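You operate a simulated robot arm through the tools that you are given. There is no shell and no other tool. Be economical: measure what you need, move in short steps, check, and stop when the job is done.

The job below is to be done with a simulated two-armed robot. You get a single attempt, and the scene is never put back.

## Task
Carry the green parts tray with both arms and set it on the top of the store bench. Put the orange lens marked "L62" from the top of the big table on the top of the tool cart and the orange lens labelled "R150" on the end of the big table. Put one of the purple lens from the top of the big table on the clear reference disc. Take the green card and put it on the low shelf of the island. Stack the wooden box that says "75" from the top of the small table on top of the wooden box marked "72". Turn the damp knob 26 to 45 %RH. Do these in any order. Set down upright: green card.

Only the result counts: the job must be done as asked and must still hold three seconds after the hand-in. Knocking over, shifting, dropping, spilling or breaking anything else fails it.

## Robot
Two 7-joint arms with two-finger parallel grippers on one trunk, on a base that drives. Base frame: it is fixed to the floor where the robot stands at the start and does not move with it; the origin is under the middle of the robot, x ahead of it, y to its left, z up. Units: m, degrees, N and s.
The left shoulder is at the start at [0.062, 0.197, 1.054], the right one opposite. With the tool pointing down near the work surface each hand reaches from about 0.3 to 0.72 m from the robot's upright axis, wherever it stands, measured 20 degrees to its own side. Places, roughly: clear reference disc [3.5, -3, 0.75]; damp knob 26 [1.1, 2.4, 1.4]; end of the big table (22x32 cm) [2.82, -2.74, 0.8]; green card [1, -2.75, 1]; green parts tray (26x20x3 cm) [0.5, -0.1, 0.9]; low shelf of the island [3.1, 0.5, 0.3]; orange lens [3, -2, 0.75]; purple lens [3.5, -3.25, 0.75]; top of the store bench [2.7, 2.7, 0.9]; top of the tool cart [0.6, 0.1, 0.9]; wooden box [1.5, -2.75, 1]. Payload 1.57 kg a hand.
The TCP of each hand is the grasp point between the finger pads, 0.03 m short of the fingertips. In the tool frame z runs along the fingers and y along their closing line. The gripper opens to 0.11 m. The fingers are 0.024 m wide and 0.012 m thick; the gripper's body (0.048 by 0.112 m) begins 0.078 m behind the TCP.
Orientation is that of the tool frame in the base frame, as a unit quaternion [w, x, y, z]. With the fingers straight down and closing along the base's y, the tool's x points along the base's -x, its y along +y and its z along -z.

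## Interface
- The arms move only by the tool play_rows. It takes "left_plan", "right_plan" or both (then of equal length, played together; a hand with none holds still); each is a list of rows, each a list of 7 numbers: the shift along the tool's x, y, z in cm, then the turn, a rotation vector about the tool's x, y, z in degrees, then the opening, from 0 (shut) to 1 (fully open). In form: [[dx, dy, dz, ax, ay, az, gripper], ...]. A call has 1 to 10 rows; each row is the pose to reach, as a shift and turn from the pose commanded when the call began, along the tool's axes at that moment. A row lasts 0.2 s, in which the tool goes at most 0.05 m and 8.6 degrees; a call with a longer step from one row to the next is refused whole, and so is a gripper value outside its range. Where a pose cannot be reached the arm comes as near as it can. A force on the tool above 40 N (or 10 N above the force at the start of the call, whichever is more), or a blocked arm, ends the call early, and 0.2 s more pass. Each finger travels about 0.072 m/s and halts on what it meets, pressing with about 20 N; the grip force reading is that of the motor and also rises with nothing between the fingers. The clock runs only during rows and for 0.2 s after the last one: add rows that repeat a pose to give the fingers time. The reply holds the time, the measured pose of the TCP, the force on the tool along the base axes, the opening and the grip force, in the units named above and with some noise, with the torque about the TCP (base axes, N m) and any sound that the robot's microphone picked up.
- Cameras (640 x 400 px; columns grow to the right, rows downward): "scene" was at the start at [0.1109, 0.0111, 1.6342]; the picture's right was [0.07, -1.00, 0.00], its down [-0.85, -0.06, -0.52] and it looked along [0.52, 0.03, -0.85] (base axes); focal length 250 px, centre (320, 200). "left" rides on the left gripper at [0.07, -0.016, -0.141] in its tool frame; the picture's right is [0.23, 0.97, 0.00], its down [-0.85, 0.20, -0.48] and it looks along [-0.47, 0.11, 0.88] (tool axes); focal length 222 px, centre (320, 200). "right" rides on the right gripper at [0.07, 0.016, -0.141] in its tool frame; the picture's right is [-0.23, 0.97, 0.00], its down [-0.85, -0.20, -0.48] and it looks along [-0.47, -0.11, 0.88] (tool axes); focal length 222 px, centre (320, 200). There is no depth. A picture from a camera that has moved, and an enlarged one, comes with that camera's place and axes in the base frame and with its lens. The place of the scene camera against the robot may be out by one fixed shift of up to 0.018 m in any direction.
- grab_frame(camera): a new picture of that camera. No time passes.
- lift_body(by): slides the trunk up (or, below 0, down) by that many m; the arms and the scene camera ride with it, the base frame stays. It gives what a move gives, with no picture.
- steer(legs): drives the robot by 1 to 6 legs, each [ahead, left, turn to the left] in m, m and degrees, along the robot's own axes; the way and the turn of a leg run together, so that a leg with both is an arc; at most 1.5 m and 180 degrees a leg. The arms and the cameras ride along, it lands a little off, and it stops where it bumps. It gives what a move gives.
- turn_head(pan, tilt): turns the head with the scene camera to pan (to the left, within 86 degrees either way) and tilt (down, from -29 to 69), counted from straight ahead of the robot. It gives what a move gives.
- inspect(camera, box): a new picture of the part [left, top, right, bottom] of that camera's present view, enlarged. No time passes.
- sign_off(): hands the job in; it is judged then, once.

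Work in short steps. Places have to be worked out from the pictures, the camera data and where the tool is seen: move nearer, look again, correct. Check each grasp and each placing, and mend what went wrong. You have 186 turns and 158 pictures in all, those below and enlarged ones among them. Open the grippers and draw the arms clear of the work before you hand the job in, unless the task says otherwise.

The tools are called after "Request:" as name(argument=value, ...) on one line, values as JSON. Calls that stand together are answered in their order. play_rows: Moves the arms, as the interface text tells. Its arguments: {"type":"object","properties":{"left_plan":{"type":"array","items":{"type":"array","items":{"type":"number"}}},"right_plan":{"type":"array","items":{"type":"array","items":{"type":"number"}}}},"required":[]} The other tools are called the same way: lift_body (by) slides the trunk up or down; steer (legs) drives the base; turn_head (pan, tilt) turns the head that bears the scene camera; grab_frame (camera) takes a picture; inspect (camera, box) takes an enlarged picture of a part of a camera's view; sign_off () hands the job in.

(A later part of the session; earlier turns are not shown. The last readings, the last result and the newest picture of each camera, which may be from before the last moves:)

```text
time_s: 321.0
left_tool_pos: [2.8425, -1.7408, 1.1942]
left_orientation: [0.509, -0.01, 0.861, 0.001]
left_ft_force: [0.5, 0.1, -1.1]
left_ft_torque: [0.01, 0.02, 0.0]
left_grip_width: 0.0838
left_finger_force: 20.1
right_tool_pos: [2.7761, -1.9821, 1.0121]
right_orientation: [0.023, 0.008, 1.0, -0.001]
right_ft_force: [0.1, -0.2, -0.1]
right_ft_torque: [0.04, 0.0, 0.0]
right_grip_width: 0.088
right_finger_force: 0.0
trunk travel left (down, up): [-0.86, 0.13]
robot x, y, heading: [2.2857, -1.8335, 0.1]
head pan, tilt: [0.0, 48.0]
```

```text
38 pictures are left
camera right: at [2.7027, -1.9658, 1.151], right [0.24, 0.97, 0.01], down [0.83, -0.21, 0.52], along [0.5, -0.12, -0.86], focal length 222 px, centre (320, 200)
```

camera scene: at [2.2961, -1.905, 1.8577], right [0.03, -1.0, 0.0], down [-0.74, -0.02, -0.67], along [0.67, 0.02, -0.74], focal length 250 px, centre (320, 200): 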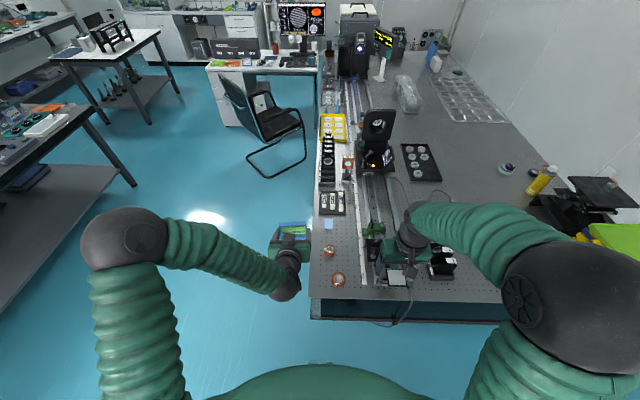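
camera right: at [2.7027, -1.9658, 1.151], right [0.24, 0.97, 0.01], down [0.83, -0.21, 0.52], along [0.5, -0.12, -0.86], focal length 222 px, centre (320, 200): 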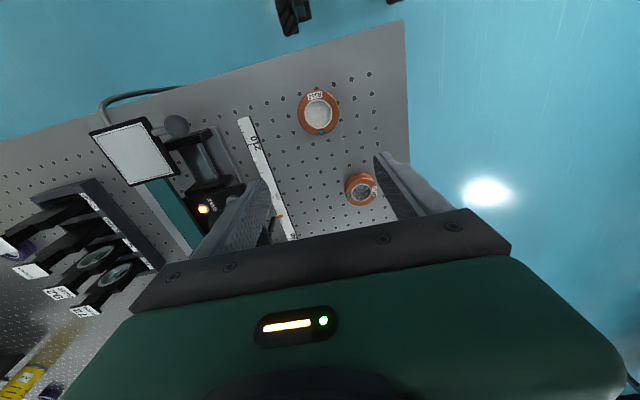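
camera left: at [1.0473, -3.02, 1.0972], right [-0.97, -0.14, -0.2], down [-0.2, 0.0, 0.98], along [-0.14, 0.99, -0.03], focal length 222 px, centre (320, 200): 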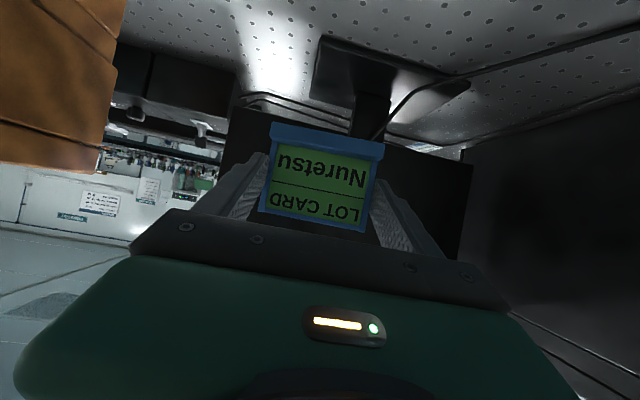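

R150 at (2.753, −1.979). I level the tool, align and descend to TCP 0.837, then close.

Request:
play_rows(right_plan=[[1, 0.1, 3, 0, 2.6, 0, 0.9], [2, 0.2, 7, 0, 2.6, 0, 0.9], [3, 0.3, 11, 0, 2.6, 0, 0.9], [3.1, 0.3, 14.5, 0, 2.6, 0, 0.9], [3.1, 0.3, 16.5, 0, 2.6, 0, 0.9], [3.1, 0.3, 17.5, 0, 2.6, 0, 0.9], [3.1, 0.3, 17.5, 0, 2.6, 0, 0.9]])

Request:
grab_frame(camera="right")

```text
time_s: 322.6
left_tool_pos: [2.8443, -1.7422, 1.1945]
left_orientation: [0.509, -0.009, 0.861, 0.002]
left_ft_force: [0.8, 1.1, -0.1]
left_ft_torque: [-0.01, 0.03, -0.05]
left_grip_width: 0.084
left_finger_force: 20.2
right_tool_pos: [2.7568, -1.9827, 0.8352]
right_orientation: [0.0, 0.008, 1.0, 0.0]
right_ft_force: [0.6, -0.3, 0.8]
right_ft_torque: [-0.01, -0.03, 0.03]
right_grip_width: 0.099
right_finger_force: 0.2
trunk travel left (down, up): [-0.86, 0.13]
robot x, y, heading: [2.2871, -1.832, 0.0]
head pan, tilt: [0.0, 48.0]
```

```text
37 pictures are left
camera right: at [2.6875, -1.9656, 0.9775], right [0.24, 0.97, 0.0], down [0.85, -0.21, 0.48], along [0.46, -0.12, -0.88], focal length 222 px, centre (320, 200)
```

right: 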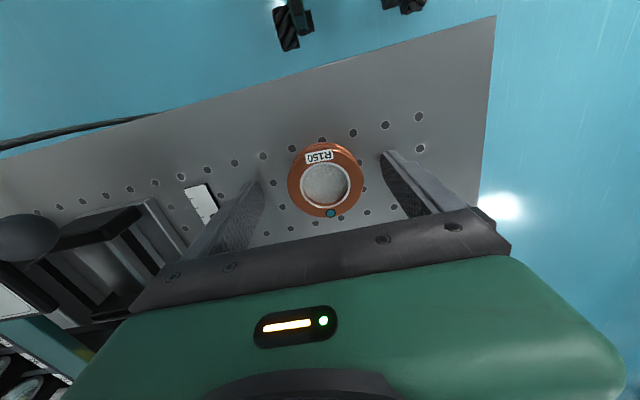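

Centred. I close and lift.

Request:
play_rows(right_plan=[[0, 0, 0, 0, 0, 0, 0.7], [0, 0, 0, 0, 0, 0, 0.5], [0, 0, 0, 0, 0, 0, 0.3], [0, 0, 0, 0, 0, 0, 0.3], [0, 0, 0, 0, 0, 0, 0.3], [0, 0, -3, 0, 0, 0, 0.3], [1, 0, -7, 0, 0, 0, 0.3], [3, 0, -11, 0, 0, 0, 0.3], [5, 0, -15, 0, 0, 0, 0.3], [7, 0, -19, 0, 0, 0, 0.3]])

```text
time_s: 324.8
left_tool_pos: [2.8425, -1.7464, 1.1955]
left_orientation: [0.51, -0.008, 0.86, 0.002]
left_ft_force: [0.1, -0.2, -0.2]
left_ft_torque: [0.01, 0.05, 0.02]
left_grip_width: 0.0838
left_finger_force: 19.6
right_tool_pos: [2.6858, -1.985, 1.028]
right_orientation: [0.001, 0.009, 1.0, 0.001]
right_ft_force: [-1.3, 0.6, -1.2]
right_ft_torque: [0.06, -0.03, 0.02]
right_grip_width: 0.059
right_finger_force: 20.0
trunk travel left (down, up): [-0.86, 0.13]
robot x, y, heading: [2.2897, -1.8278, -0.1]
head pan, tilt: [0.0, 48.0]
```

Gripped (59 mm). I raise the trunk, strafe to the end of the table and look at the spot.

Request:
lift_body(by=0.1)

Request:
steer(legs=[[0, -0.77, 0]])

Request:
lift_body(by=-0.1)

Request:
grab_frame(camera="right")

```text
time_s: 326.1
left_tool_pos: [2.8433, -1.7456, 1.2923]
left_orientation: [0.509, -0.007, 0.861, 0.002]
left_ft_force: [0.8, -0.7, -1.0]
left_ft_torque: [-0.04, 0.01, 0.0]
left_grip_width: 0.0841
left_finger_force: 19.9
right_tool_pos: [2.6873, -1.9858, 1.1261]
right_orientation: [0.0, 0.009, 1.0, 0.0]
right_ft_force: [0.5, 0.7, -1.1]
right_ft_torque: [0.0, 0.0, -0.01]
right_grip_width: 0.0588
right_finger_force: 20.0
trunk travel left (down, up): [-0.96, 0.03]
robot x, y, heading: [2.2897, -1.8316, 0.4]
head pan, tilt: [0.0, 48.0]
```

```text
time_s: 330.3
left_tool_pos: [2.8452, -2.5102, 1.2926]
left_orientation: [0.509, -0.01, 0.861, 0.001]
left_ft_force: [-0.3, -0.1, -1.1]
left_ft_torque: [0.0, -0.01, -0.02]
left_grip_width: 0.084
left_finger_force: 19.9
right_tool_pos: [2.6902, -2.7507, 1.1275]
right_orientation: [-0.001, 0.008, 1.0, -0.002]
right_ft_force: [-0.8, 0.3, -1.7]
right_ft_torque: [-0.05, -0.07, 0.01]
right_grip_width: 0.0588
right_finger_force: 20.1
trunk travel left (down, up): [-0.96, 0.03]
robot x, y, heading: [2.2908, -2.6046, -0.0]
head pan, tilt: [0.0, 48.0]
```

```text
time_s: 331.6
left_tool_pos: [2.8426, -2.5192, 1.1962]
left_orientation: [0.51, -0.008, 0.86, 0.003]
left_ft_force: [-0.5, -0.3, -0.8]
left_ft_torque: [0.02, -0.01, -0.02]
left_grip_width: 0.0837
left_finger_force: 19.9
right_tool_pos: [2.6879, -2.759, 1.027]
right_orientation: [0.0, 0.008, 1.0, 0.002]
right_ft_force: [-1.1, -0.1, -0.8]
right_ft_torque: [0.0, 0.02, 0.01]
right_grip_width: 0.059
right_finger_force: 20.3
trunk travel left (down, up): [-0.86, 0.13]
robot x, y, heading: [2.2909, -2.6038, 0.1]
head pan, tilt: [0.0, 48.0]
```

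```text
36 pictures are left
camera right: at [2.6187, -2.7427, 1.1692], right [0.24, 0.97, 0.0], down [0.85, -0.21, 0.48], along [0.46, -0.11, -0.88], focal length 222 px, centre (320, 200)
```

right: 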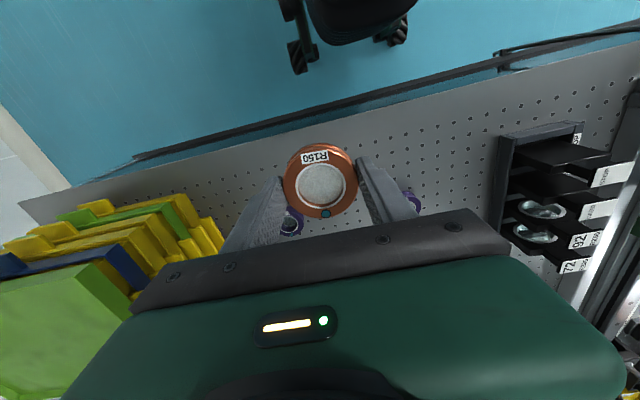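

Free spot between the two purples is (2.795, −2.743). I move there and lower.

Request:
play_rows(right_plan=[[-3, 0.5, 2, 0, 0, 0, 0.3], [-6, 1, 5, 0, 0, 0, 0.3], [-9, 1.5, 8, 0, 0, 0, 0.3], [-10.7, 1.75, 11, 0, 0, 0, 0.3], [-10.7, 1.75, 14, 0, 0, 0, 0.3], [-10.7, 1.75, 16.5, 0, 0, 0, 0.3], [-10.7, 1.75, 17.5, 0, 0, 0, 0.3], [-10.7, 1.75, 17.5, 0, 0, 0, 0.3]])

Request:
grab_frame(camera="right")

```text
time_s: 333.4
left_tool_pos: [2.8421, -2.5168, 1.1941]
left_orientation: [0.51, -0.008, 0.86, 0.002]
left_ft_force: [0.3, 0.3, -0.3]
left_ft_torque: [0.0, 0.0, 0.02]
left_grip_width: 0.084
left_finger_force: 19.9
right_tool_pos: [2.794, -2.7415, 0.8526]
right_orientation: [-0.001, 0.007, 1.0, 0.001]
right_ft_force: [0.0, -0.2, -0.9]
right_ft_torque: [-0.01, -0.02, 0.01]
right_grip_width: 0.0587
right_finger_force: 19.4
trunk travel left (down, up): [-0.86, 0.13]
robot x, y, heading: [2.2904, -2.6067, 0.2]
head pan, tilt: [0.0, 48.0]
```

```text
35 pictures are left
camera right: at [2.7253, -2.725, 0.9938], right [0.24, 0.97, 0.0], down [0.85, -0.21, 0.48], along [0.46, -0.11, -0.88], focal length 222 px, centre (320, 200)
```

right: 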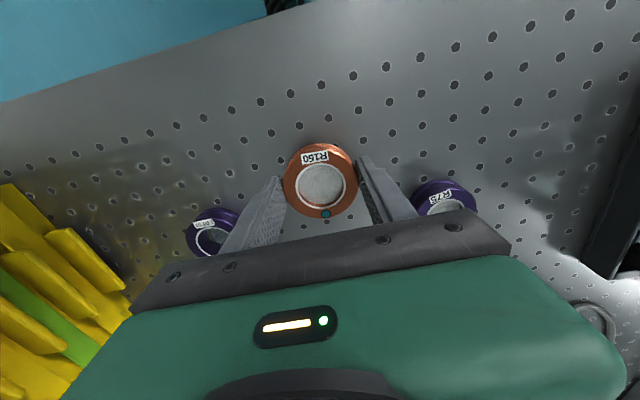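

Clear on both sides. Lower 1.6 cm, release, rise.

Request:
play_rows(right_plan=[[0, 0, 0.8, 0, 0, 0, 0.3], [0, 0, 1.6, 0, 0, 0, 0.3], [0, 0, 1.6, 0, 0, 0, 0.5], [0, 0, 1.6, 0, 0, 0, 0.7], [0, 0, 1.6, 0, 0, 0, 0.7], [0, 0, -1, 0, 0, 0, 0.7], [0, 0, -5, 0, 0, 0, 0.7], [1, 0, -9, 0, 0, 0, 0.7], [3, 0, -13, 0, 0, 0, 0.7], [5, 0, -17, 0, 0, 0, 0.7]])

Request:
grab_frame(camera="right")

```text
time_s: 335.6
left_tool_pos: [2.8406, -2.5163, 1.1963]
left_orientation: [0.511, -0.009, 0.86, 0.003]
left_ft_force: [0.5, -0.6, 0.3]
left_ft_torque: [0.01, 0.0, -0.03]
left_grip_width: 0.0839
left_finger_force: 20.1
right_tool_pos: [2.744, -2.7396, 1.0259]
right_orientation: [0.002, 0.008, 1.0, 0.001]
right_ft_force: [-0.2, -0.1, 0.4]
right_ft_torque: [-0.01, -0.02, 0.01]
right_grip_width: 0.0768
right_finger_force: 0.1
trunk travel left (down, up): [-0.86, 0.13]
robot x, y, heading: [2.2871, -2.6064, 0.1]
head pan, tilt: [0.0, 48.0]
```

```text
34 pictures are left
camera right: at [2.6746, -2.723, 1.1673], right [0.24, 0.97, 0.0], down [0.85, -0.21, 0.48], along [0.47, -0.11, -0.88], focal length 222 px, centre (320, 200)
```

right: 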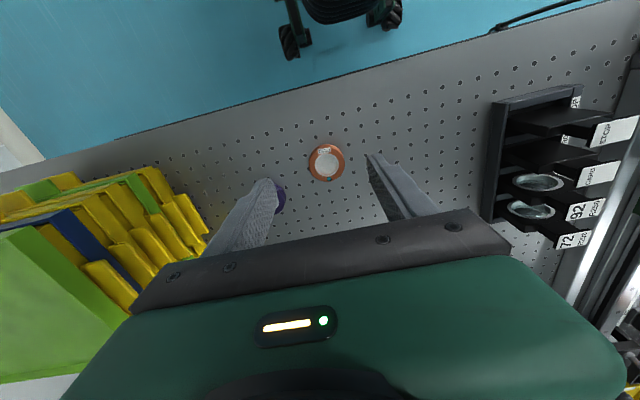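

R150 is on the table end. Now to L62 from the north side: drive there facing south.

Request:
lift_body(by=0.1)

Request:
steer(legs=[[-0.08, 0, 0], [0, 1.3, 0], [0, 0, -90], [0, 1.3, 0]])

Request:
turn_head(pan=0, tilt=48)

Request:
grab_frame(camera="scene")

```text
time_s: 337.0
left_tool_pos: [2.8425, -2.516, 1.2948]
left_orientation: [0.51, -0.007, 0.86, 0.001]
left_ft_force: [0.4, 0.0, -1.2]
left_ft_torque: [0.02, 0.01, 0.01]
left_grip_width: 0.0841
left_finger_force: 19.7
right_tool_pos: [2.7451, -2.7397, 1.1246]
right_orientation: [0.001, 0.008, 1.0, 0.0]
right_ft_force: [0.0, 0.0, 0.5]
right_ft_torque: [0.01, -0.01, -0.03]
right_grip_width: 0.077
right_finger_force: 0.1
trunk travel left (down, up): [-0.96, 0.03]
robot x, y, heading: [2.2893, -2.6082, 0.2]
head pan, tilt: [0.0, 48.0]
```

```text
time_s: 354.0
left_tool_pos: [3.5778, -1.8028, 1.2961]
left_orientation: [0.367, 0.596, 0.62, -0.354]
left_ft_force: [0.0, 0.2, -0.6]
left_ft_torque: [0.03, -0.01, 0.01]
left_grip_width: 0.0838
left_finger_force: 20.2
right_tool_pos: [3.3548, -1.7118, 1.1233]
right_orientation: [0.002, 0.705, 0.709, 0.002]
right_ft_force: [-0.6, 0.4, -1.1]
right_ft_torque: [-0.02, -0.01, 0.01]
right_grip_width: 0.0768
right_finger_force: 0.2
trunk travel left (down, up): [-0.96, 0.03]
robot x, y, heading: [3.479, -1.2504, -88.6]
head pan, tilt: [0.0, 48.0]
```

```text
time_s: 354.6
left_tool_pos: [3.5797, -1.8015, 1.2957]
left_orientation: [0.367, 0.595, 0.621, -0.355]
left_ft_force: [0.5, -0.8, -0.1]
left_ft_torque: [0.0, 0.02, 0.03]
left_grip_width: 0.0839
left_finger_force: 19.7
right_tool_pos: [3.3573, -1.7087, 1.1243]
right_orientation: [0.001, 0.705, 0.709, 0.001]
right_ft_force: [-0.1, -0.5, -0.7]
right_ft_torque: [0.03, 0.0, 0.01]
right_grip_width: 0.0768
right_finger_force: 0.0
trunk travel left (down, up): [-0.96, 0.03]
robot x, y, heading: [3.4842, -1.2502, -88.6]
head pan, tilt: [0.0, 48.0]
```

```text
33 pictures are left
camera scene: at [3.4941, -1.3584, 1.9577], right [-1.0, -0.02, 0.0], down [-0.02, 0.74, -0.67], along [0.02, -0.67, -0.74], focal length 250 px, centre (320, 200)
```

scene: 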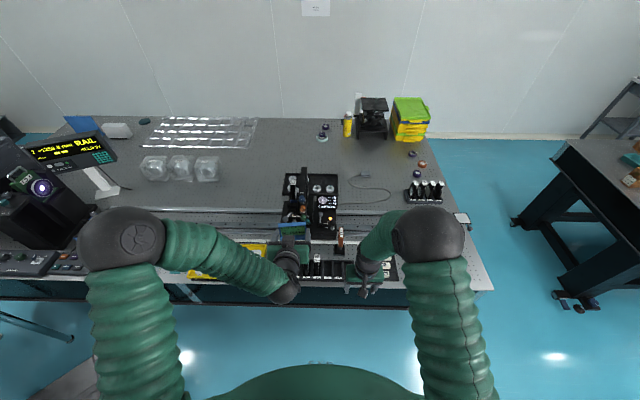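

L62 stands at about (3.41, −2.04), edge-on (thin in x). I drive ahead 0.2 m, and place the right hand above it.

Request:
steer(legs=[[0.2, 0, -1.4]])

Request:
play_rows(right_plan=[[-2, 0, 0, 0, 0, 0, 0.7], [-4, -1, 0, 0, 0, 0, 0.7], [-5, -2, 0, 0, 0, 0, 0.7], [-5, -2, 0, 0, 0, 0, 0.7]])

Request:
grab_frame(camera="right")

```text
time_s: 356.2
left_tool_pos: [3.5726, -2.0002, 1.2981]
left_orientation: [0.364, 0.601, 0.614, -0.359]
left_ft_force: [-0.7, 1.5, 0.1]
left_ft_torque: [-0.04, 0.0, 0.01]
left_grip_width: 0.0839
left_finger_force: 20.1
right_tool_pos: [3.3507, -1.9053, 1.1263]
right_orientation: [0.003, 0.712, 0.702, -0.001]
right_ft_force: [-0.4, 0.0, 0.2]
right_ft_torque: [-0.03, -0.02, -0.01]
right_grip_width: 0.077
right_finger_force: 0.1
trunk travel left (down, up): [-0.96, 0.03]
robot x, y, heading: [3.4857, -1.4553, -89.5]
head pan, tilt: [0.0, 48.0]
```

```text
time_s: 357.2
left_tool_pos: [3.5711, -2.004, 1.2964]
left_orientation: [0.364, 0.601, 0.615, -0.357]
left_ft_force: [1.0, 0.1, -0.6]
left_ft_torque: [0.01, 0.03, 0.0]
left_grip_width: 0.0841
left_finger_force: 20.1
right_tool_pos: [3.3286, -1.9579, 1.1248]
right_orientation: [0.001, 0.712, 0.703, 0.0]
right_ft_force: [0.2, 0.5, 0.5]
right_ft_torque: [0.01, -0.02, -0.03]
right_grip_width: 0.0772
right_finger_force: 0.1
trunk travel left (down, up): [-0.96, 0.03]
robot x, y, heading: [3.4831, -1.4508, -89.8]
head pan, tilt: [0.0, 48.0]
```

```text
32 pictures are left
camera right: at [3.3468, -1.8896, 1.2671], right [0.97, -0.24, 0.0], down [-0.21, -0.85, 0.48], along [-0.11, -0.47, -0.88], focal length 222 px, centre (320, 200)
```

right: 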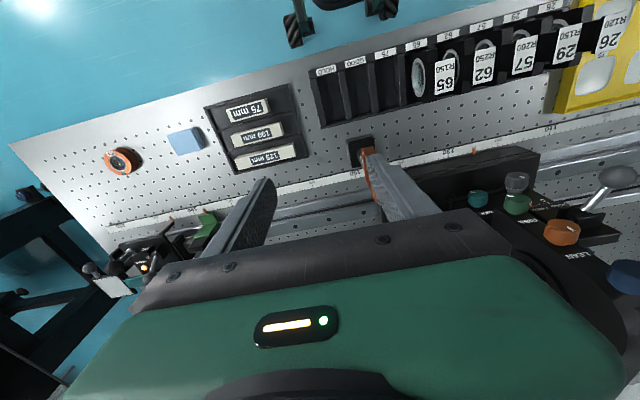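

L62's frame is at about (3.391, −2.027). I align over it and look again.

Request:
play_rows(right_plan=[[-2, 2, 0, 0, 0, 0, 0.6], [-4, 4, 0, 0, 0, 0, 0.5], [-6, 6, 2, 0, 0, 0, 0.5], [-6.9, 6.3, 5, 0, 0, 0, 0.5], [-6.9, 6.3, 6, 0, 0, 0, 0.5], [-6.9, 6.3, 6, 0, 0, 0, 0.5]])

Request:
grab_frame(camera="right")

```text
time_s: 358.6
left_tool_pos: [3.5729, -2.0033, 1.2959]
left_orientation: [0.364, 0.601, 0.614, -0.359]
left_ft_force: [0.6, -0.1, -0.2]
left_ft_torque: [0.03, 0.02, -0.05]
left_grip_width: 0.0836
left_finger_force: 20.0
right_tool_pos: [3.393, -2.0278, 1.0668]
right_orientation: [0.002, 0.712, 0.702, -0.002]
right_ft_force: [0.1, -0.4, -0.7]
right_ft_torque: [0.01, 0.02, 0.01]
right_grip_width: 0.0551
right_finger_force: 0.0
trunk travel left (down, up): [-0.96, 0.03]
robot x, y, heading: [3.4812, -1.4475, -89.4]
head pan, tilt: [0.0, 48.0]
```

```text
31 pictures are left
camera right: at [3.4093, -1.9597, 1.2082], right [0.97, -0.24, 0.0], down [-0.21, -0.85, 0.48], along [-0.11, -0.47, -0.88], focal length 222 px, centre (320, 200)
```

right: 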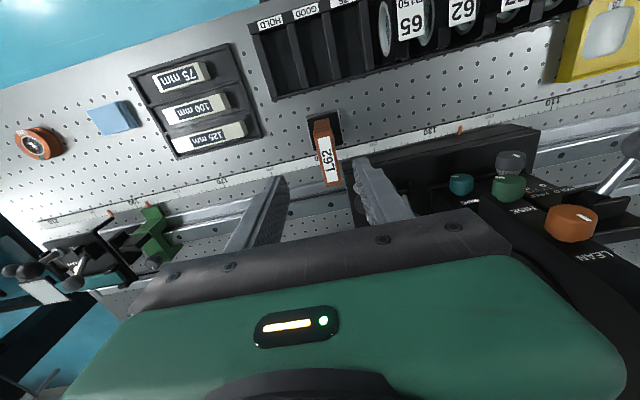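

The frame top is centred at (3.400, −2.028), top z≈1.0. I shift 0.7 cm, descend to TCP 0.98 and close.

Request:
play_rows(right_plan=[[0, 0.7, 2, 0, 0, 0, 0.5], [0, 0.7, 5, 0, 0, 0, 0.5], [0, 0.7, 7.5, 0, 0, 0, 0.5], [0, 0.7, 8.7, 0, 0, 0, 0.5], [0, 0.7, 8.7, 0, 0, 0, 0.3], [0, 0.7, 8.7, 0, 0, 0, 0.1], [0, 0.7, 8.7, 0, 0, 0, 0], [0, 0.7, 8.7, 0, 0, 0, 0], [0, 0.7, 8.7, 0, 0, 0, 0]])

Request:
grab_frame(camera="right")

```text
time_s: 360.6
left_tool_pos: [3.5725, -2.0042, 1.2954]
left_orientation: [0.363, 0.602, 0.614, -0.36]
left_ft_force: [0.2, -1.5, 0.8]
left_ft_torque: [0.02, 0.01, 0.0]
left_grip_width: 0.0839
left_finger_force: 19.4
right_tool_pos: [3.3985, -2.0295, 0.9792]
right_orientation: [0.001, 0.711, 0.703, 0.001]
right_ft_force: [-1.7, -0.8, 0.3]
right_ft_torque: [-0.23, 0.12, -0.07]
right_grip_width: 0.0198
right_finger_force: 19.5
trunk travel left (down, up): [-0.96, 0.03]
robot x, y, heading: [3.4832, -1.4545, -89.8]
head pan, tilt: [0.0, 48.0]
```

```text
30 pictures are left
camera right: at [3.417, -1.9607, 1.12], right [0.97, -0.24, 0.0], down [-0.21, -0.85, 0.48], along [-0.11, -0.47, -0.88], focal length 222 px, centre (320, 200)
```

right: 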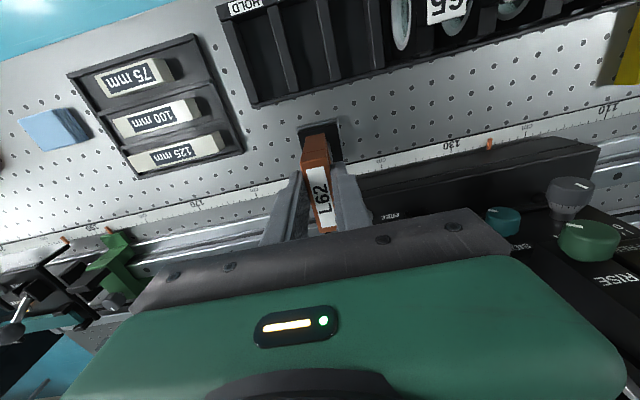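

L62 gripped (20 mm). I lift it straight up 16 cm and check.

Request:
play_rows(right_plan=[[0, 0, -2, 0, 0, 0, 0], [0, 0, -5, 0, 0, 0, 0], [0, 0, -9, 0, 0, 0, 0], [0, 0, -13, 0, 0, 0, 0], [0, 0, -16, 0, 0, 0, 0], [0, 0, -16, 0, 0, 0, 0]])

Request:
grab_frame(camera="right")

```text
time_s: 362.0
left_tool_pos: [3.572, -2.0053, 1.2951]
left_orientation: [0.364, 0.601, 0.615, -0.358]
left_ft_force: [0.6, -0.5, -0.8]
left_ft_torque: [-0.02, 0.03, -0.02]
left_grip_width: 0.084
left_finger_force: 20.4
right_tool_pos: [3.3991, -2.0281, 1.138]
right_orientation: [0.001, 0.711, 0.703, 0.0]
right_ft_force: [0.0, 0.4, -4.9]
right_ft_torque: [0.02, -0.01, 0.02]
right_grip_width: 0.0198
right_finger_force: 20.3
trunk travel left (down, up): [-0.96, 0.03]
robot x, y, heading: [3.4805, -1.4541, -89.9]
head pan, tilt: [0.0, 48.0]
```

```text
29 pictures are left
camera right: at [3.4163, -1.959, 1.2802], right [0.97, -0.24, 0.0], down [-0.21, -0.85, 0.48], along [-0.11, -0.47, -0.88], focal length 222 px, centre (320, 200)
```

right: 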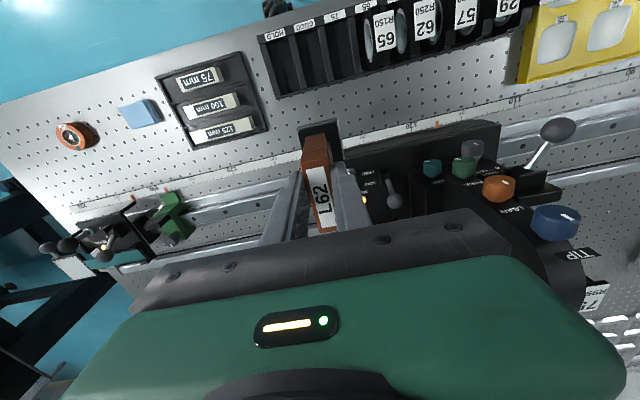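

L62 is held safely. I back away, turn to face north and move to the island's south side.

Request:
steer(legs=[[-0.4, 0, 0], [0, 0, -180], [0, 0.85, 0]])

Request:
turn_head(pan=0, tilt=40)

Request:
grab_frame(camera="scene")

```text
time_s: 376.1
left_tool_pos: [2.5724, -0.462, 1.2954]
left_orientation: [0.367, -0.599, 0.617, 0.355]
left_ft_force: [0.1, 0.6, -1.1]
left_ft_torque: [-0.01, -0.02, 0.02]
left_grip_width: 0.0837
left_finger_force: 20.3
right_tool_pos: [2.7459, -0.447, 1.1375]
right_orientation: [0.0, -0.686, 0.728, 0.002]
right_ft_force: [0.0, 1.1, -3.8]
right_ft_torque: [-0.04, 0.03, 0.01]
right_grip_width: 0.0198
right_finger_force: 19.8
trunk travel left (down, up): [-0.96, 0.03]
robot x, y, heading: [2.6304, -1.0192, 87.6]
head pan, tilt: [0.0, 48.0]
```

```text
time_s: 376.8
left_tool_pos: [2.5698, -0.4636, 1.296]
left_orientation: [0.368, -0.6, 0.616, 0.355]
left_ft_force: [-0.1, 0.3, -0.9]
left_ft_torque: [-0.01, 0.02, 0.03]
left_grip_width: 0.0841
left_finger_force: 19.9
right_tool_pos: [2.7433, -0.4481, 1.1402]
right_orientation: [0.001, -0.685, 0.728, 0.001]
right_ft_force: [-0.8, -0.5, -4.6]
right_ft_torque: [-0.04, -0.01, 0.0]
right_grip_width: 0.0198
right_finger_force: 20.3
trunk travel left (down, up): [-0.96, 0.03]
robot x, y, heading: [2.6323, -1.0175, 87.7]
head pan, tilt: [0.0, 40.0]
```

```text
28 pictures are left
camera scene: at [2.6468, -0.887, 1.9689], right [1.0, -0.04, 0.0], down [-0.03, -0.65, -0.76], along [0.03, 0.76, -0.65], focal length 250 px, centre (320, 200)
```

scene: 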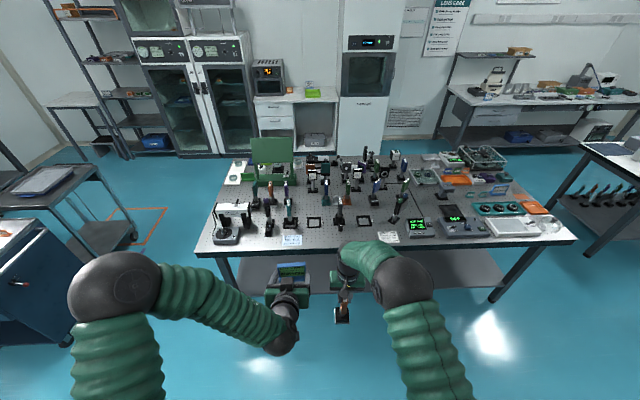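

Shelf front edge ≈ y 0.06 (z 0.3), island top edge ≈ y −0.03. I draw the right hand with L62 in close, then lower the trunk.

Request:
play_rows(right_plan=[[3, -1, 0, 0, 0, 0, 0], [6, -2, 0, 0, 0, 0, 0], [9, -3, 0, 0, 0, 0, 0], [12, -4, 0, 0, 0, 0, 0], [15, -5, 0, 0, 0, 0, 0], [18, -6, 0, 0, 0, 0, 0], [20, -6, 0, 0, 0, 0, 0]])

Request:
lift_body(by=-0.78)

Request:
grab_frame(camera="left")

```text
time_s: 378.4
left_tool_pos: [2.5704, -0.4649, 1.2971]
left_orientation: [0.368, -0.599, 0.616, 0.355]
left_ft_force: [0.2, 0.1, -0.1]
left_ft_torque: [0.0, 0.0, 0.02]
left_grip_width: 0.0839
left_finger_force: 20.7
right_tool_pos: [2.792, -0.6525, 1.1369]
right_orientation: [0.002, -0.685, 0.728, 0.003]
right_ft_force: [-0.5, -0.4, -4.7]
right_ft_torque: [-0.07, -0.01, -0.01]
right_grip_width: 0.0199
right_finger_force: 20.1
trunk travel left (down, up): [-0.96, 0.03]
robot x, y, heading: [2.6302, -1.0175, 87.4]
head pan, tilt: [0.0, 40.0]
```

```text
refused: -0.78 is not a number from -0.4 to 0.4
```

```text
27 pictures are left
camera left: at [2.5819, -0.6226, 1.3052], right [-0.98, -0.08, -0.2], down [-0.2, -0.01, 0.98], along [-0.08, 1.0, -0.01], focal length 222 px, centre (320, 200)
```

left: 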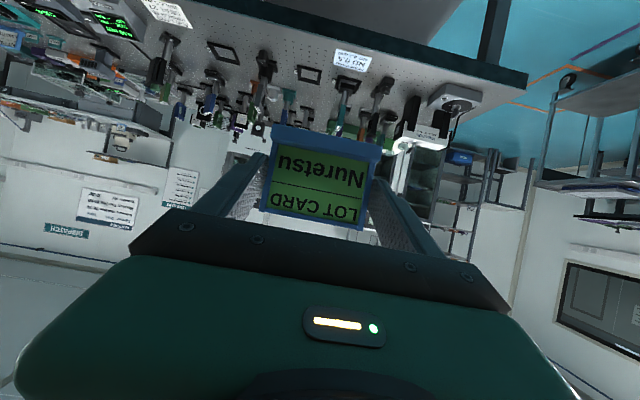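

The lift is limited to 0.4 m per call; I lower in two steps, then look.

Request:
lift_body(by=-0.4)

Request:
lift_body(by=-0.38)

Request:
turn_head(pan=10, tilt=30)

Request:
grab_frame(camera="scene")

```text
time_s: 382.2
left_tool_pos: [2.5698, -0.4642, 0.8974]
left_orientation: [0.368, -0.599, 0.616, 0.354]
left_ft_force: [0.2, 0.6, -0.6]
left_ft_torque: [-0.01, 0.03, 0.01]
left_grip_width: 0.0838
left_finger_force: 19.6
right_tool_pos: [2.7906, -0.6529, 0.7351]
right_orientation: [0.0, -0.685, 0.728, 0.002]
right_ft_force: [0.0, -0.1, -5.1]
right_ft_torque: [-0.08, 0.02, -0.01]
right_grip_width: 0.0197
right_finger_force: 20.3
trunk travel left (down, up): [-0.56, 0.43]
robot x, y, heading: [2.6353, -1.0145, 87.5]
head pan, tilt: [0.0, 40.0]
```

```text
time_s: 385.9
left_tool_pos: [2.5702, -0.4636, 0.5177]
left_orientation: [0.369, -0.599, 0.616, 0.355]
left_ft_force: [0.0, -0.5, -0.3]
left_ft_torque: [-0.02, -0.01, 0.02]
left_grip_width: 0.0837
left_finger_force: 19.6
right_tool_pos: [2.7916, -0.654, 0.3558]
right_orientation: [0.001, -0.685, 0.728, 0.001]
right_ft_force: [0.2, -0.4, -5.1]
right_ft_torque: [-0.08, 0.02, 0.0]
right_grip_width: 0.0198
right_finger_force: 20.2
trunk travel left (down, up): [-0.18, 0.81]
robot x, y, heading: [2.6291, -1.0187, 87.4]
head pan, tilt: [0.0, 40.0]
```

```text
time_s: 386.6
left_tool_pos: [2.5698, -0.4647, 0.5164]
left_orientation: [0.368, -0.599, 0.616, 0.355]
left_ft_force: [0.6, -0.2, -1.1]
left_ft_torque: [-0.02, 0.0, 0.0]
left_grip_width: 0.084
left_finger_force: 20.0
right_tool_pos: [2.7916, -0.6534, 0.3569]
right_orientation: [0.0, -0.685, 0.729, 0.002]
right_ft_force: [1.2, -0.7, -4.5]
right_ft_torque: [-0.03, -0.03, -0.01]
right_grip_width: 0.0199
right_finger_force: 19.6
trunk travel left (down, up): [-0.18, 0.81]
robot x, y, heading: [2.6308, -1.0139, 87.4]
head pan, tilt: [10.0, 30.0]
```

```text
26 pictures are left
camera scene: at [2.632, -0.8863, 1.2044], right [0.99, 0.13, 0.0], down [0.06, -0.5, -0.86], along [-0.11, 0.86, -0.5], focal length 250 px, centre (320, 200)
```

scene: 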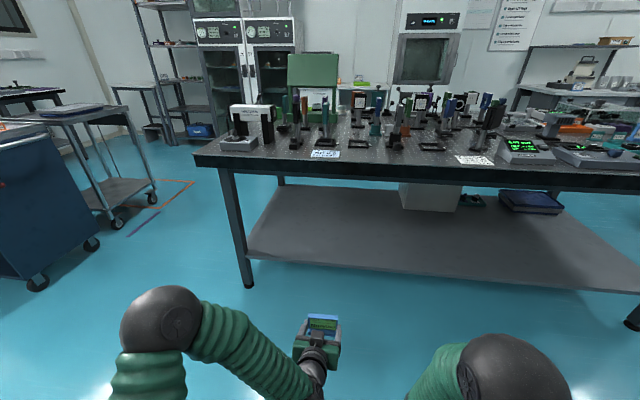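

The shelf's west half is clear. I drive ahead 0.5 m, bringing the card under the top at z≈0.5, and look through the left camera.

Request:
steer(legs=[[0.5, 0, 2.4]])

Request:
grab_frame(camera="left")

Request:
turn_head(pan=10, tilt=50)

Request:
grab_frame(camera="scene")

```text
time_s: 389.6
left_tool_pos: [2.5645, 0.0363, 0.5175]
left_orientation: [-0.362, 0.61, -0.606, -0.361]
left_ft_force: [-1.1, -0.3, 0.2]
left_ft_torque: [-0.01, -0.02, 0.0]
left_grip_width: 0.0839
left_finger_force: 20.1
right_tool_pos: [2.792, -0.1446, 0.3576]
right_orientation: [0.001, -0.698, 0.716, 0.002]
right_ft_force: [0.2, -0.7, -4.9]
right_ft_torque: [-0.06, -0.02, -0.03]
right_grip_width: 0.0198
right_finger_force: 19.9
trunk travel left (down, up): [-0.18, 0.81]
robot x, y, heading: [2.6458, -0.5102, 89.2]
head pan, tilt: [10.0, 30.0]
```

```text
25 pictures are left
camera left: at [2.5814, -0.1219, 0.5249], right [-0.97, -0.11, -0.2], down [-0.2, -0.01, 0.98], along [-0.11, 0.99, -0.01], focal length 222 px, centre (320, 200)
```

left: 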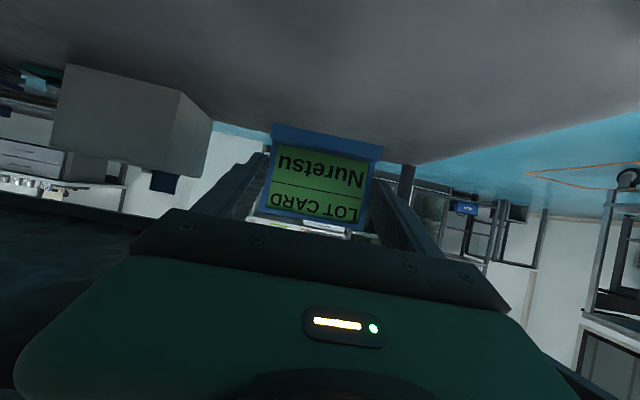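

```text
time_s: 390.4
left_tool_pos: [2.5639, 0.0342, 0.5188]
left_orientation: [-0.363, 0.61, -0.605, -0.361]
left_ft_force: [-0.5, -0.6, -1.2]
left_ft_torque: [0.0, 0.0, -0.01]
left_grip_width: 0.084
left_finger_force: 20.2
right_tool_pos: [2.791, -0.1453, 0.3567]
right_orientation: [0.002, -0.697, 0.717, 0.002]
right_ft_force: [-0.1, -0.1, -5.9]
right_ft_torque: [-0.03, 0.0, 0.01]
right_grip_width: 0.0199
right_finger_force: 20.1
trunk travel left (down, up): [-0.18, 0.81]
robot x, y, heading: [2.6467, -0.5104, 89.6]
head pan, tilt: [10.0, 50.0]
```

```text
24 pictures are left
camera scene: at [2.6433, -0.3967, 1.175], right [0.99, 0.16, 0.0], down [0.13, -0.76, -0.64], along [-0.11, 0.63, -0.77], focal length 250 px, centre (320, 200)
```

scene: 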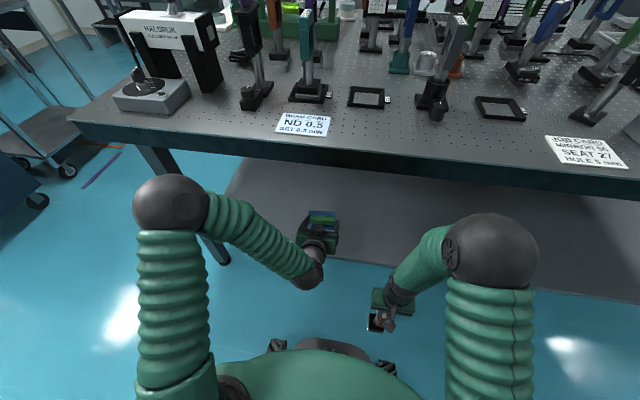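

Shelf edge at y≈0.03, z≈0.3. I creep ahead 6 cm and lower the card to about 2 cm above the shelf.

Request:
steer(legs=[[0.06, 0, 0]])

Request:
play_rows(left_plan=[[2.4, 0, 2.3, 0, 0, 0, 0.6], [4.8, 0, 4.6, 0, 0, 0, 0.6], [7.2, 0, 6.9, 0, 0, 0, 0.6], [9.5, 0, 9.2, 0, 0, 0, 0.6], [11.5, 0, 11.3, 0, 0, 0, 0.6], [11.5, 0, 11.3, 0, 0, 0, 0.6]])

Request:
grab_frame(camera="left")

Request:
grab_frame(camera="scene")

```text
time_s: 391.4
left_tool_pos: [2.564, 0.0972, 0.5164]
left_orientation: [-0.362, 0.61, -0.604, -0.362]
left_ft_force: [0.2, -0.5, 0.2]
left_ft_torque: [-0.01, -0.01, -0.01]
left_grip_width: 0.0839
left_finger_force: 20.3
right_tool_pos: [2.7932, -0.0842, 0.3575]
right_orientation: [0.001, -0.698, 0.716, 0.002]
right_ft_force: [0.9, -0.1, -5.3]
right_ft_torque: [-0.04, -0.02, 0.02]
right_grip_width: 0.0197
right_finger_force: 20.1
trunk travel left (down, up): [-0.18, 0.81]
robot x, y, heading: [2.6404, -0.4475, 89.7]
head pan, tilt: [10.0, 50.0]
```

```text
time_s: 392.8
left_tool_pos: [2.5646, 0.1414, 0.3592]
left_orientation: [-0.362, 0.61, -0.605, -0.362]
left_ft_force: [-0.3, 0.2, -0.9]
left_ft_torque: [-0.02, 0.0, -0.01]
left_grip_width: 0.0841
left_finger_force: 20.6
right_tool_pos: [2.793, -0.0843, 0.3578]
right_orientation: [0.002, -0.698, 0.716, 0.002]
right_ft_force: [0.3, 0.2, -4.6]
right_ft_torque: [-0.08, -0.01, -0.01]
right_grip_width: 0.0199
right_finger_force: 19.9
trunk travel left (down, up): [-0.18, 0.81]
robot x, y, heading: [2.6437, -0.4527, 89.6]
head pan, tilt: [10.0, 50.0]
```

```text
23 pictures are left
camera left: at [2.5812, -0.0176, 0.3677], right [-0.97, -0.11, -0.2], down [-0.2, -0.02, 0.98], along [-0.11, 0.99, -0.01], focal length 222 px, centre (320, 200)
```

left: 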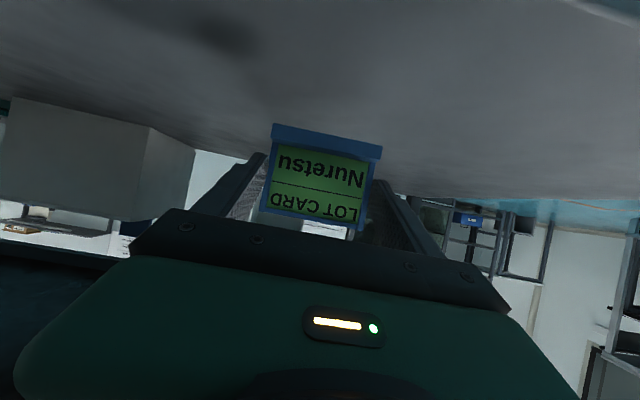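

```text
22 pictures are left
camera scene: at [2.6435, -0.3355, 1.1749], right [0.99, 0.17, 0.0], down [0.13, -0.76, -0.64], along [-0.11, 0.63, -0.77], focal length 250 px, centre (320, 200)
```

scene: 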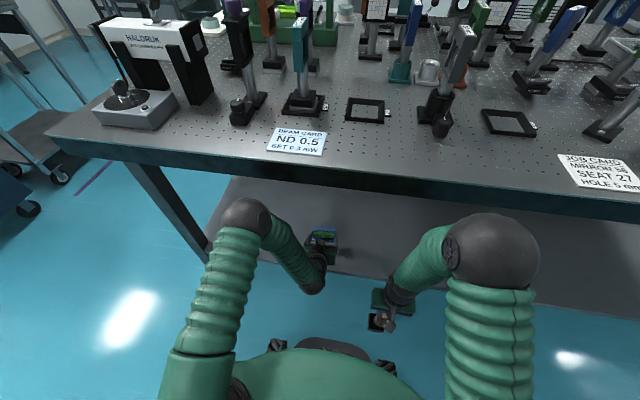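

Shelf z≈0.30. I lower 2 cm vertically, watching the force.

Request:
play_rows(left_plan=[[0.7, 0, 0.4, 0, 0, 0, 0.6], [1.4, 0, 0.8, 0, 0, 0, 0.6], [1.9, 0, 1.1, 0, 0, 0, 0.6], [1.9, 0, 1.1, 0, 0, 0, 0.6]])

```text
time_s: 393.8
left_tool_pos: [2.5661, 0.1415, 0.3395]
left_orientation: [-0.363, 0.609, -0.605, -0.361]
left_ft_force: [0.2, 0.2, -0.4]
left_ft_torque: [0.0, 0.0, 0.01]
left_grip_width: 0.0842
left_finger_force: 20.2
right_tool_pos: [2.7919, -0.0842, 0.3588]
right_orientation: [0.001, -0.698, 0.716, 0.003]
right_ft_force: [-0.1, -1.1, -5.1]
right_ft_torque: [-0.05, 0.01, 0.02]
right_grip_width: 0.0199
right_finger_force: 20.0
trunk travel left (down, up): [-0.18, 0.81]
robot x, y, heading: [2.6478, -0.4503, 89.7]
head pan, tilt: [10.0, 50.0]
```

Request:
play_rows(left_plan=[[0.4, 0, 0.25, 0, 0, 0, 0.6], [0.8, 0, 0.5, 0, 0, 0, 0.6], [1.1, 0, 0.65, 0, 0, 0, 0.6], [1.1, 0, 0.65, 0, 0, 0, 0.6]])

Request:
grab_frame(camera="left")

```text
time_s: 394.8
left_tool_pos: [2.5663, 0.1416, 0.3279]
left_orientation: [-0.363, 0.609, -0.604, -0.363]
left_ft_force: [0.1, -0.5, -0.7]
left_ft_torque: [-0.04, 0.0, -0.01]
left_grip_width: 0.0839
left_finger_force: 20.0
right_tool_pos: [2.7921, -0.0855, 0.3585]
right_orientation: [0.002, -0.697, 0.717, 0.003]
right_ft_force: [-0.2, -0.4, -5.0]
right_ft_torque: [-0.06, 0.02, -0.03]
right_grip_width: 0.0198
right_finger_force: 19.9
trunk travel left (down, up): [-0.18, 0.81]
robot x, y, heading: [2.646, -0.4485, 89.7]
head pan, tilt: [10.0, 50.0]
```

```text
21 pictures are left
camera left: at [2.5822, -0.016, 0.3354], right [-0.97, -0.11, -0.2], down [-0.2, -0.02, 0.98], along [-0.11, 0.99, -0.01], focal length 222 px, centre (320, 200)
```

left: 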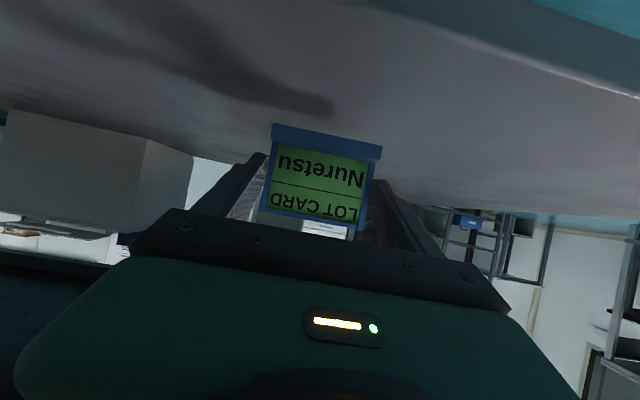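

The shadow converges but no contact yet; continue down in small steps.

Request:
play_rows(left_plan=[[0.35, 0, 0.2, 0, 0, 0, 0.6], [0.7, 0, 0.4, 0, 0, 0, 0.6], [1.05, 0, 0.6, 0, 0, 0, 0.6], [1.05, 0, 0.6, 0, 0, 0, 0.6]])

```text
time_s: 395.8
left_tool_pos: [2.5644, 0.1422, 0.3163]
left_orientation: [-0.363, 0.609, -0.605, -0.362]
left_ft_force: [-0.8, -0.2, -0.4]
left_ft_torque: [0.0, -0.04, 0.0]
left_grip_width: 0.0841
left_finger_force: 20.2
right_tool_pos: [2.7925, -0.0853, 0.3576]
right_orientation: [0.002, -0.698, 0.716, 0.004]
right_ft_force: [-0.1, 0.3, -5.6]
right_ft_torque: [-0.08, 0.0, 0.01]
right_grip_width: 0.0198
right_finger_force: 19.9
trunk travel left (down, up): [-0.18, 0.81]
robot x, y, heading: [2.6433, -0.4499, 89.5]
head pan, tilt: [10.0, 50.0]
```

Request:
play_rows(left_plan=[[0.35, 0, 0.2, 0, 0, 0, 0.6], [0.7, 0, 0.4, 0, 0, 0, 0.6], [1.05, 0, 0.6, 0, 0, 0, 0.6], [1.05, 0, 0.6, 0, 0, 0, 0.6]])

Request:
grab_frame(camera="left")

```text
time_s: 396.8
left_tool_pos: [2.5648, 0.1433, 0.3062]
left_orientation: [-0.364, 0.609, -0.604, -0.364]
left_ft_force: [-0.4, 0.1, 8.4]
left_ft_torque: [0.07, 0.29, 0.02]
left_grip_width: 0.0839
left_finger_force: 19.8
right_tool_pos: [2.7927, -0.0854, 0.3578]
right_orientation: [0.002, -0.698, 0.716, 0.002]
right_ft_force: [0.3, -0.6, -5.4]
right_ft_torque: [-0.09, 0.0, 0.02]
right_grip_width: 0.0195
right_finger_force: 20.0
trunk travel left (down, up): [-0.18, 0.81]
robot x, y, heading: [2.6462, -0.4498, 89.6]
head pan, tilt: [10.0, 50.0]
```

```text
20 pictures are left
camera left: at [2.5821, -0.0147, 0.3133], right [-0.97, -0.11, -0.2], down [-0.2, -0.02, 0.98], along [-0.11, 0.99, 0.0], focal length 222 px, centre (320, 200)
```

left: 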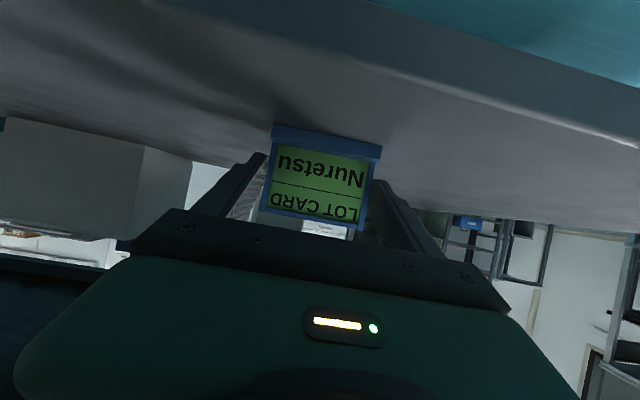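

Card bottom touches the shelf (8.4 N). I open fully and withdraw along the tool axis.

Request:
play_rows(left_plan=[[0.1, 0, 0.05, 0, 0, 0, 0.7], [0.1, 0, 0.05, 0, 0, 0, 0.8], [0.1, 0, 0.05, 0, 0, 0, 0.9], [0.1, 0, 0.05, 0, 0, 0, 1], [0.1, 0, 0.05, 0, 0, 0, 1], [0, 0, -2, 0, 0, 0, 1], [0, 0, -5, 0, 0, 0, 1], [0, 0, -8, 0, 0, 0, 1]])

Request:
grab_frame(camera="left")

```text
time_s: 398.6
left_tool_pos: [2.5668, 0.0729, 0.3429]
left_orientation: [-0.363, 0.609, -0.605, -0.362]
left_ft_force: [0.8, 1.2, 0.0]
left_ft_torque: [0.01, -0.01, -0.02]
left_grip_width: 0.1102
left_finger_force: 0.1
right_tool_pos: [2.7927, -0.0838, 0.3588]
right_orientation: [0.003, -0.698, 0.716, 0.003]
right_ft_force: [0.3, 0.6, -6.2]
right_ft_torque: [-0.04, -0.01, 0.02]
right_grip_width: 0.0194
right_finger_force: 19.8
trunk travel left (down, up): [-0.18, 0.81]
robot x, y, heading: [2.6478, -0.4507, 89.3]
head pan, tilt: [10.0, 50.0]
```

```text
19 pictures are left
camera left: at [2.5833, -0.0846, 0.3508], right [-0.97, -0.11, -0.2], down [-0.2, -0.02, 0.98], along [-0.11, 0.99, -0.01], focal length 222 px, centre (320, 200)
```

left: 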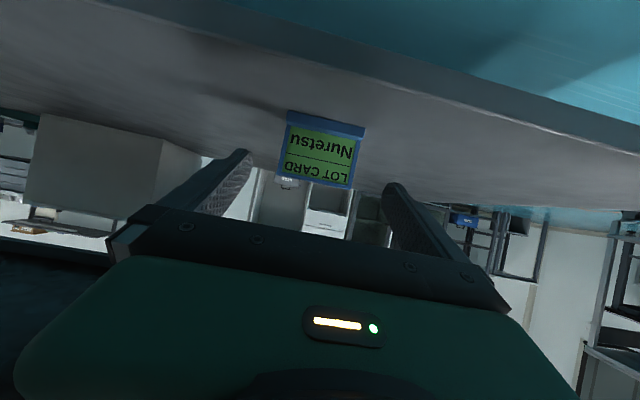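

The card stands upright on the shelf. I back out, raise the trunk, and drive west to the tool cart with L62.

Request:
steer(legs=[[-0.6, 0, 0.5]])

Request:
lift_body(by=0.4)

Request:
lift_body(by=0.38)

Request:
steer(legs=[[0, 1.2, 0], [0, 1.05, 0]])

Request:
turn_head(pan=0, tilt=45)

Request:
grab_frame(camera="scene")

```text
time_s: 401.9
left_tool_pos: [2.5603, -0.52, 0.3439]
left_orientation: [-0.363, 0.609, -0.605, -0.362]
left_ft_force: [-0.1, 0.7, 0.1]
left_ft_torque: [-0.03, 0.0, 0.0]
left_grip_width: 0.1099
left_finger_force: 0.0
right_tool_pos: [2.7877, -0.6783, 0.3582]
right_orientation: [0.002, -0.697, 0.717, 0.003]
right_ft_force: [0.7, 0.2, -4.4]
right_ft_torque: [-0.06, 0.03, -0.03]
right_grip_width: 0.0199
right_finger_force: 20.2
trunk travel left (down, up): [-0.18, 0.81]
robot x, y, heading: [2.644, -1.0459, 89.4]
head pan, tilt: [10.0, 50.0]
```

```text
time_s: 405.7
left_tool_pos: [2.5615, -0.5204, 0.7432]
left_orientation: [-0.364, 0.608, -0.605, -0.362]
left_ft_force: [-0.8, -0.2, 0.4]
left_ft_torque: [-0.03, 0.0, 0.02]
left_grip_width: 0.11
left_finger_force: 0.1
right_tool_pos: [2.7893, -0.6786, 0.7592]
right_orientation: [0.001, -0.697, 0.717, 0.003]
right_ft_force: [0.8, -0.9, -5.5]
right_ft_torque: [-0.09, -0.04, 0.02]
right_grip_width: 0.0197
right_finger_force: 20.2
trunk travel left (down, up): [-0.58, 0.41]
robot x, y, heading: [2.6409, -1.0436, 89.3]
head pan, tilt: [10.0, 50.0]
```

```text
time_s: 409.4
left_tool_pos: [2.5606, -0.5197, 1.1241]
left_orientation: [-0.363, 0.609, -0.605, -0.362]
left_ft_force: [1.5, -0.2, 0.5]
left_ft_torque: [0.0, -0.01, 0.0]
left_grip_width: 0.1102
left_finger_force: 0.1
right_tool_pos: [2.788, -0.6792, 1.1388]
right_orientation: [0.002, -0.697, 0.717, 0.003]
right_ft_force: [0.4, -0.5, -4.2]
right_ft_torque: [-0.02, -0.05, -0.01]
right_grip_width: 0.0199
right_finger_force: 20.4
trunk travel left (down, up): [-0.96, 0.03]
robot x, y, heading: [2.6384, -1.0438, 89.2]
head pan, tilt: [10.0, 50.0]
```

```text
time_s: 420.5
left_tool_pos: [0.3163, -0.5093, 1.1248]
left_orientation: [-0.364, 0.609, -0.605, -0.363]
left_ft_force: [-0.4, 0.2, 0.7]
left_ft_torque: [-0.02, 0.02, 0.03]
left_grip_width: 0.11
left_finger_force: 0.1
right_tool_pos: [0.5424, -0.6664, 1.1377]
right_orientation: [0.003, -0.698, 0.717, 0.003]
right_ft_force: [0.1, 0.5, -4.4]
right_ft_torque: [-0.08, 0.01, 0.0]
right_grip_width: 0.0196
right_finger_force: 19.7
trunk travel left (down, up): [-0.96, 0.03]
robot x, y, heading: [0.398, -1.0336, 89.8]
head pan, tilt: [10.0, 50.0]
```

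```text
time_s: 421.2
left_tool_pos: [0.3154, -0.5093, 1.1233]
left_orientation: [-0.363, 0.61, -0.604, -0.363]
left_ft_force: [0.2, -0.5, -0.3]
left_ft_torque: [-0.01, -0.05, 0.01]
left_grip_width: 0.1099
left_finger_force: 0.0
right_tool_pos: [0.5423, -0.6668, 1.1379]
right_orientation: [0.003, -0.698, 0.716, 0.004]
right_ft_force: [-0.4, 0.4, -4.3]
right_ft_torque: [-0.07, 0.02, -0.04]
right_grip_width: 0.0198
right_finger_force: 20.0
trunk travel left (down, up): [-0.96, 0.03]
robot x, y, heading: [0.3974, -1.0347, 89.5]
head pan, tilt: [0.0, 45.0]
```

```text
18 pictures are left
camera scene: at [0.4067, -0.9099, 1.9618], right [1.0, -0.01, 0.0], down [-0.01, -0.71, -0.7], along [0.0, 0.7, -0.71], focal length 250 px, centre (320, 200)
```

scene: 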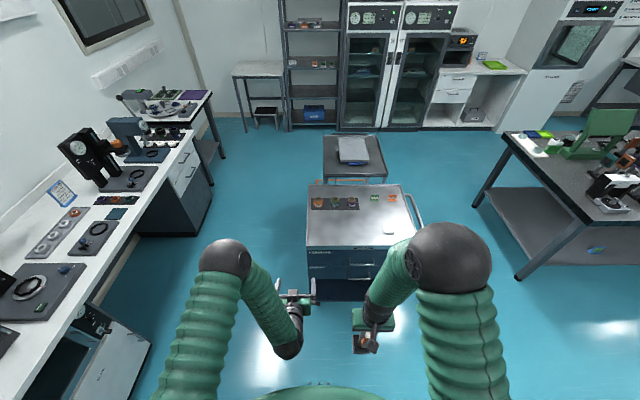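

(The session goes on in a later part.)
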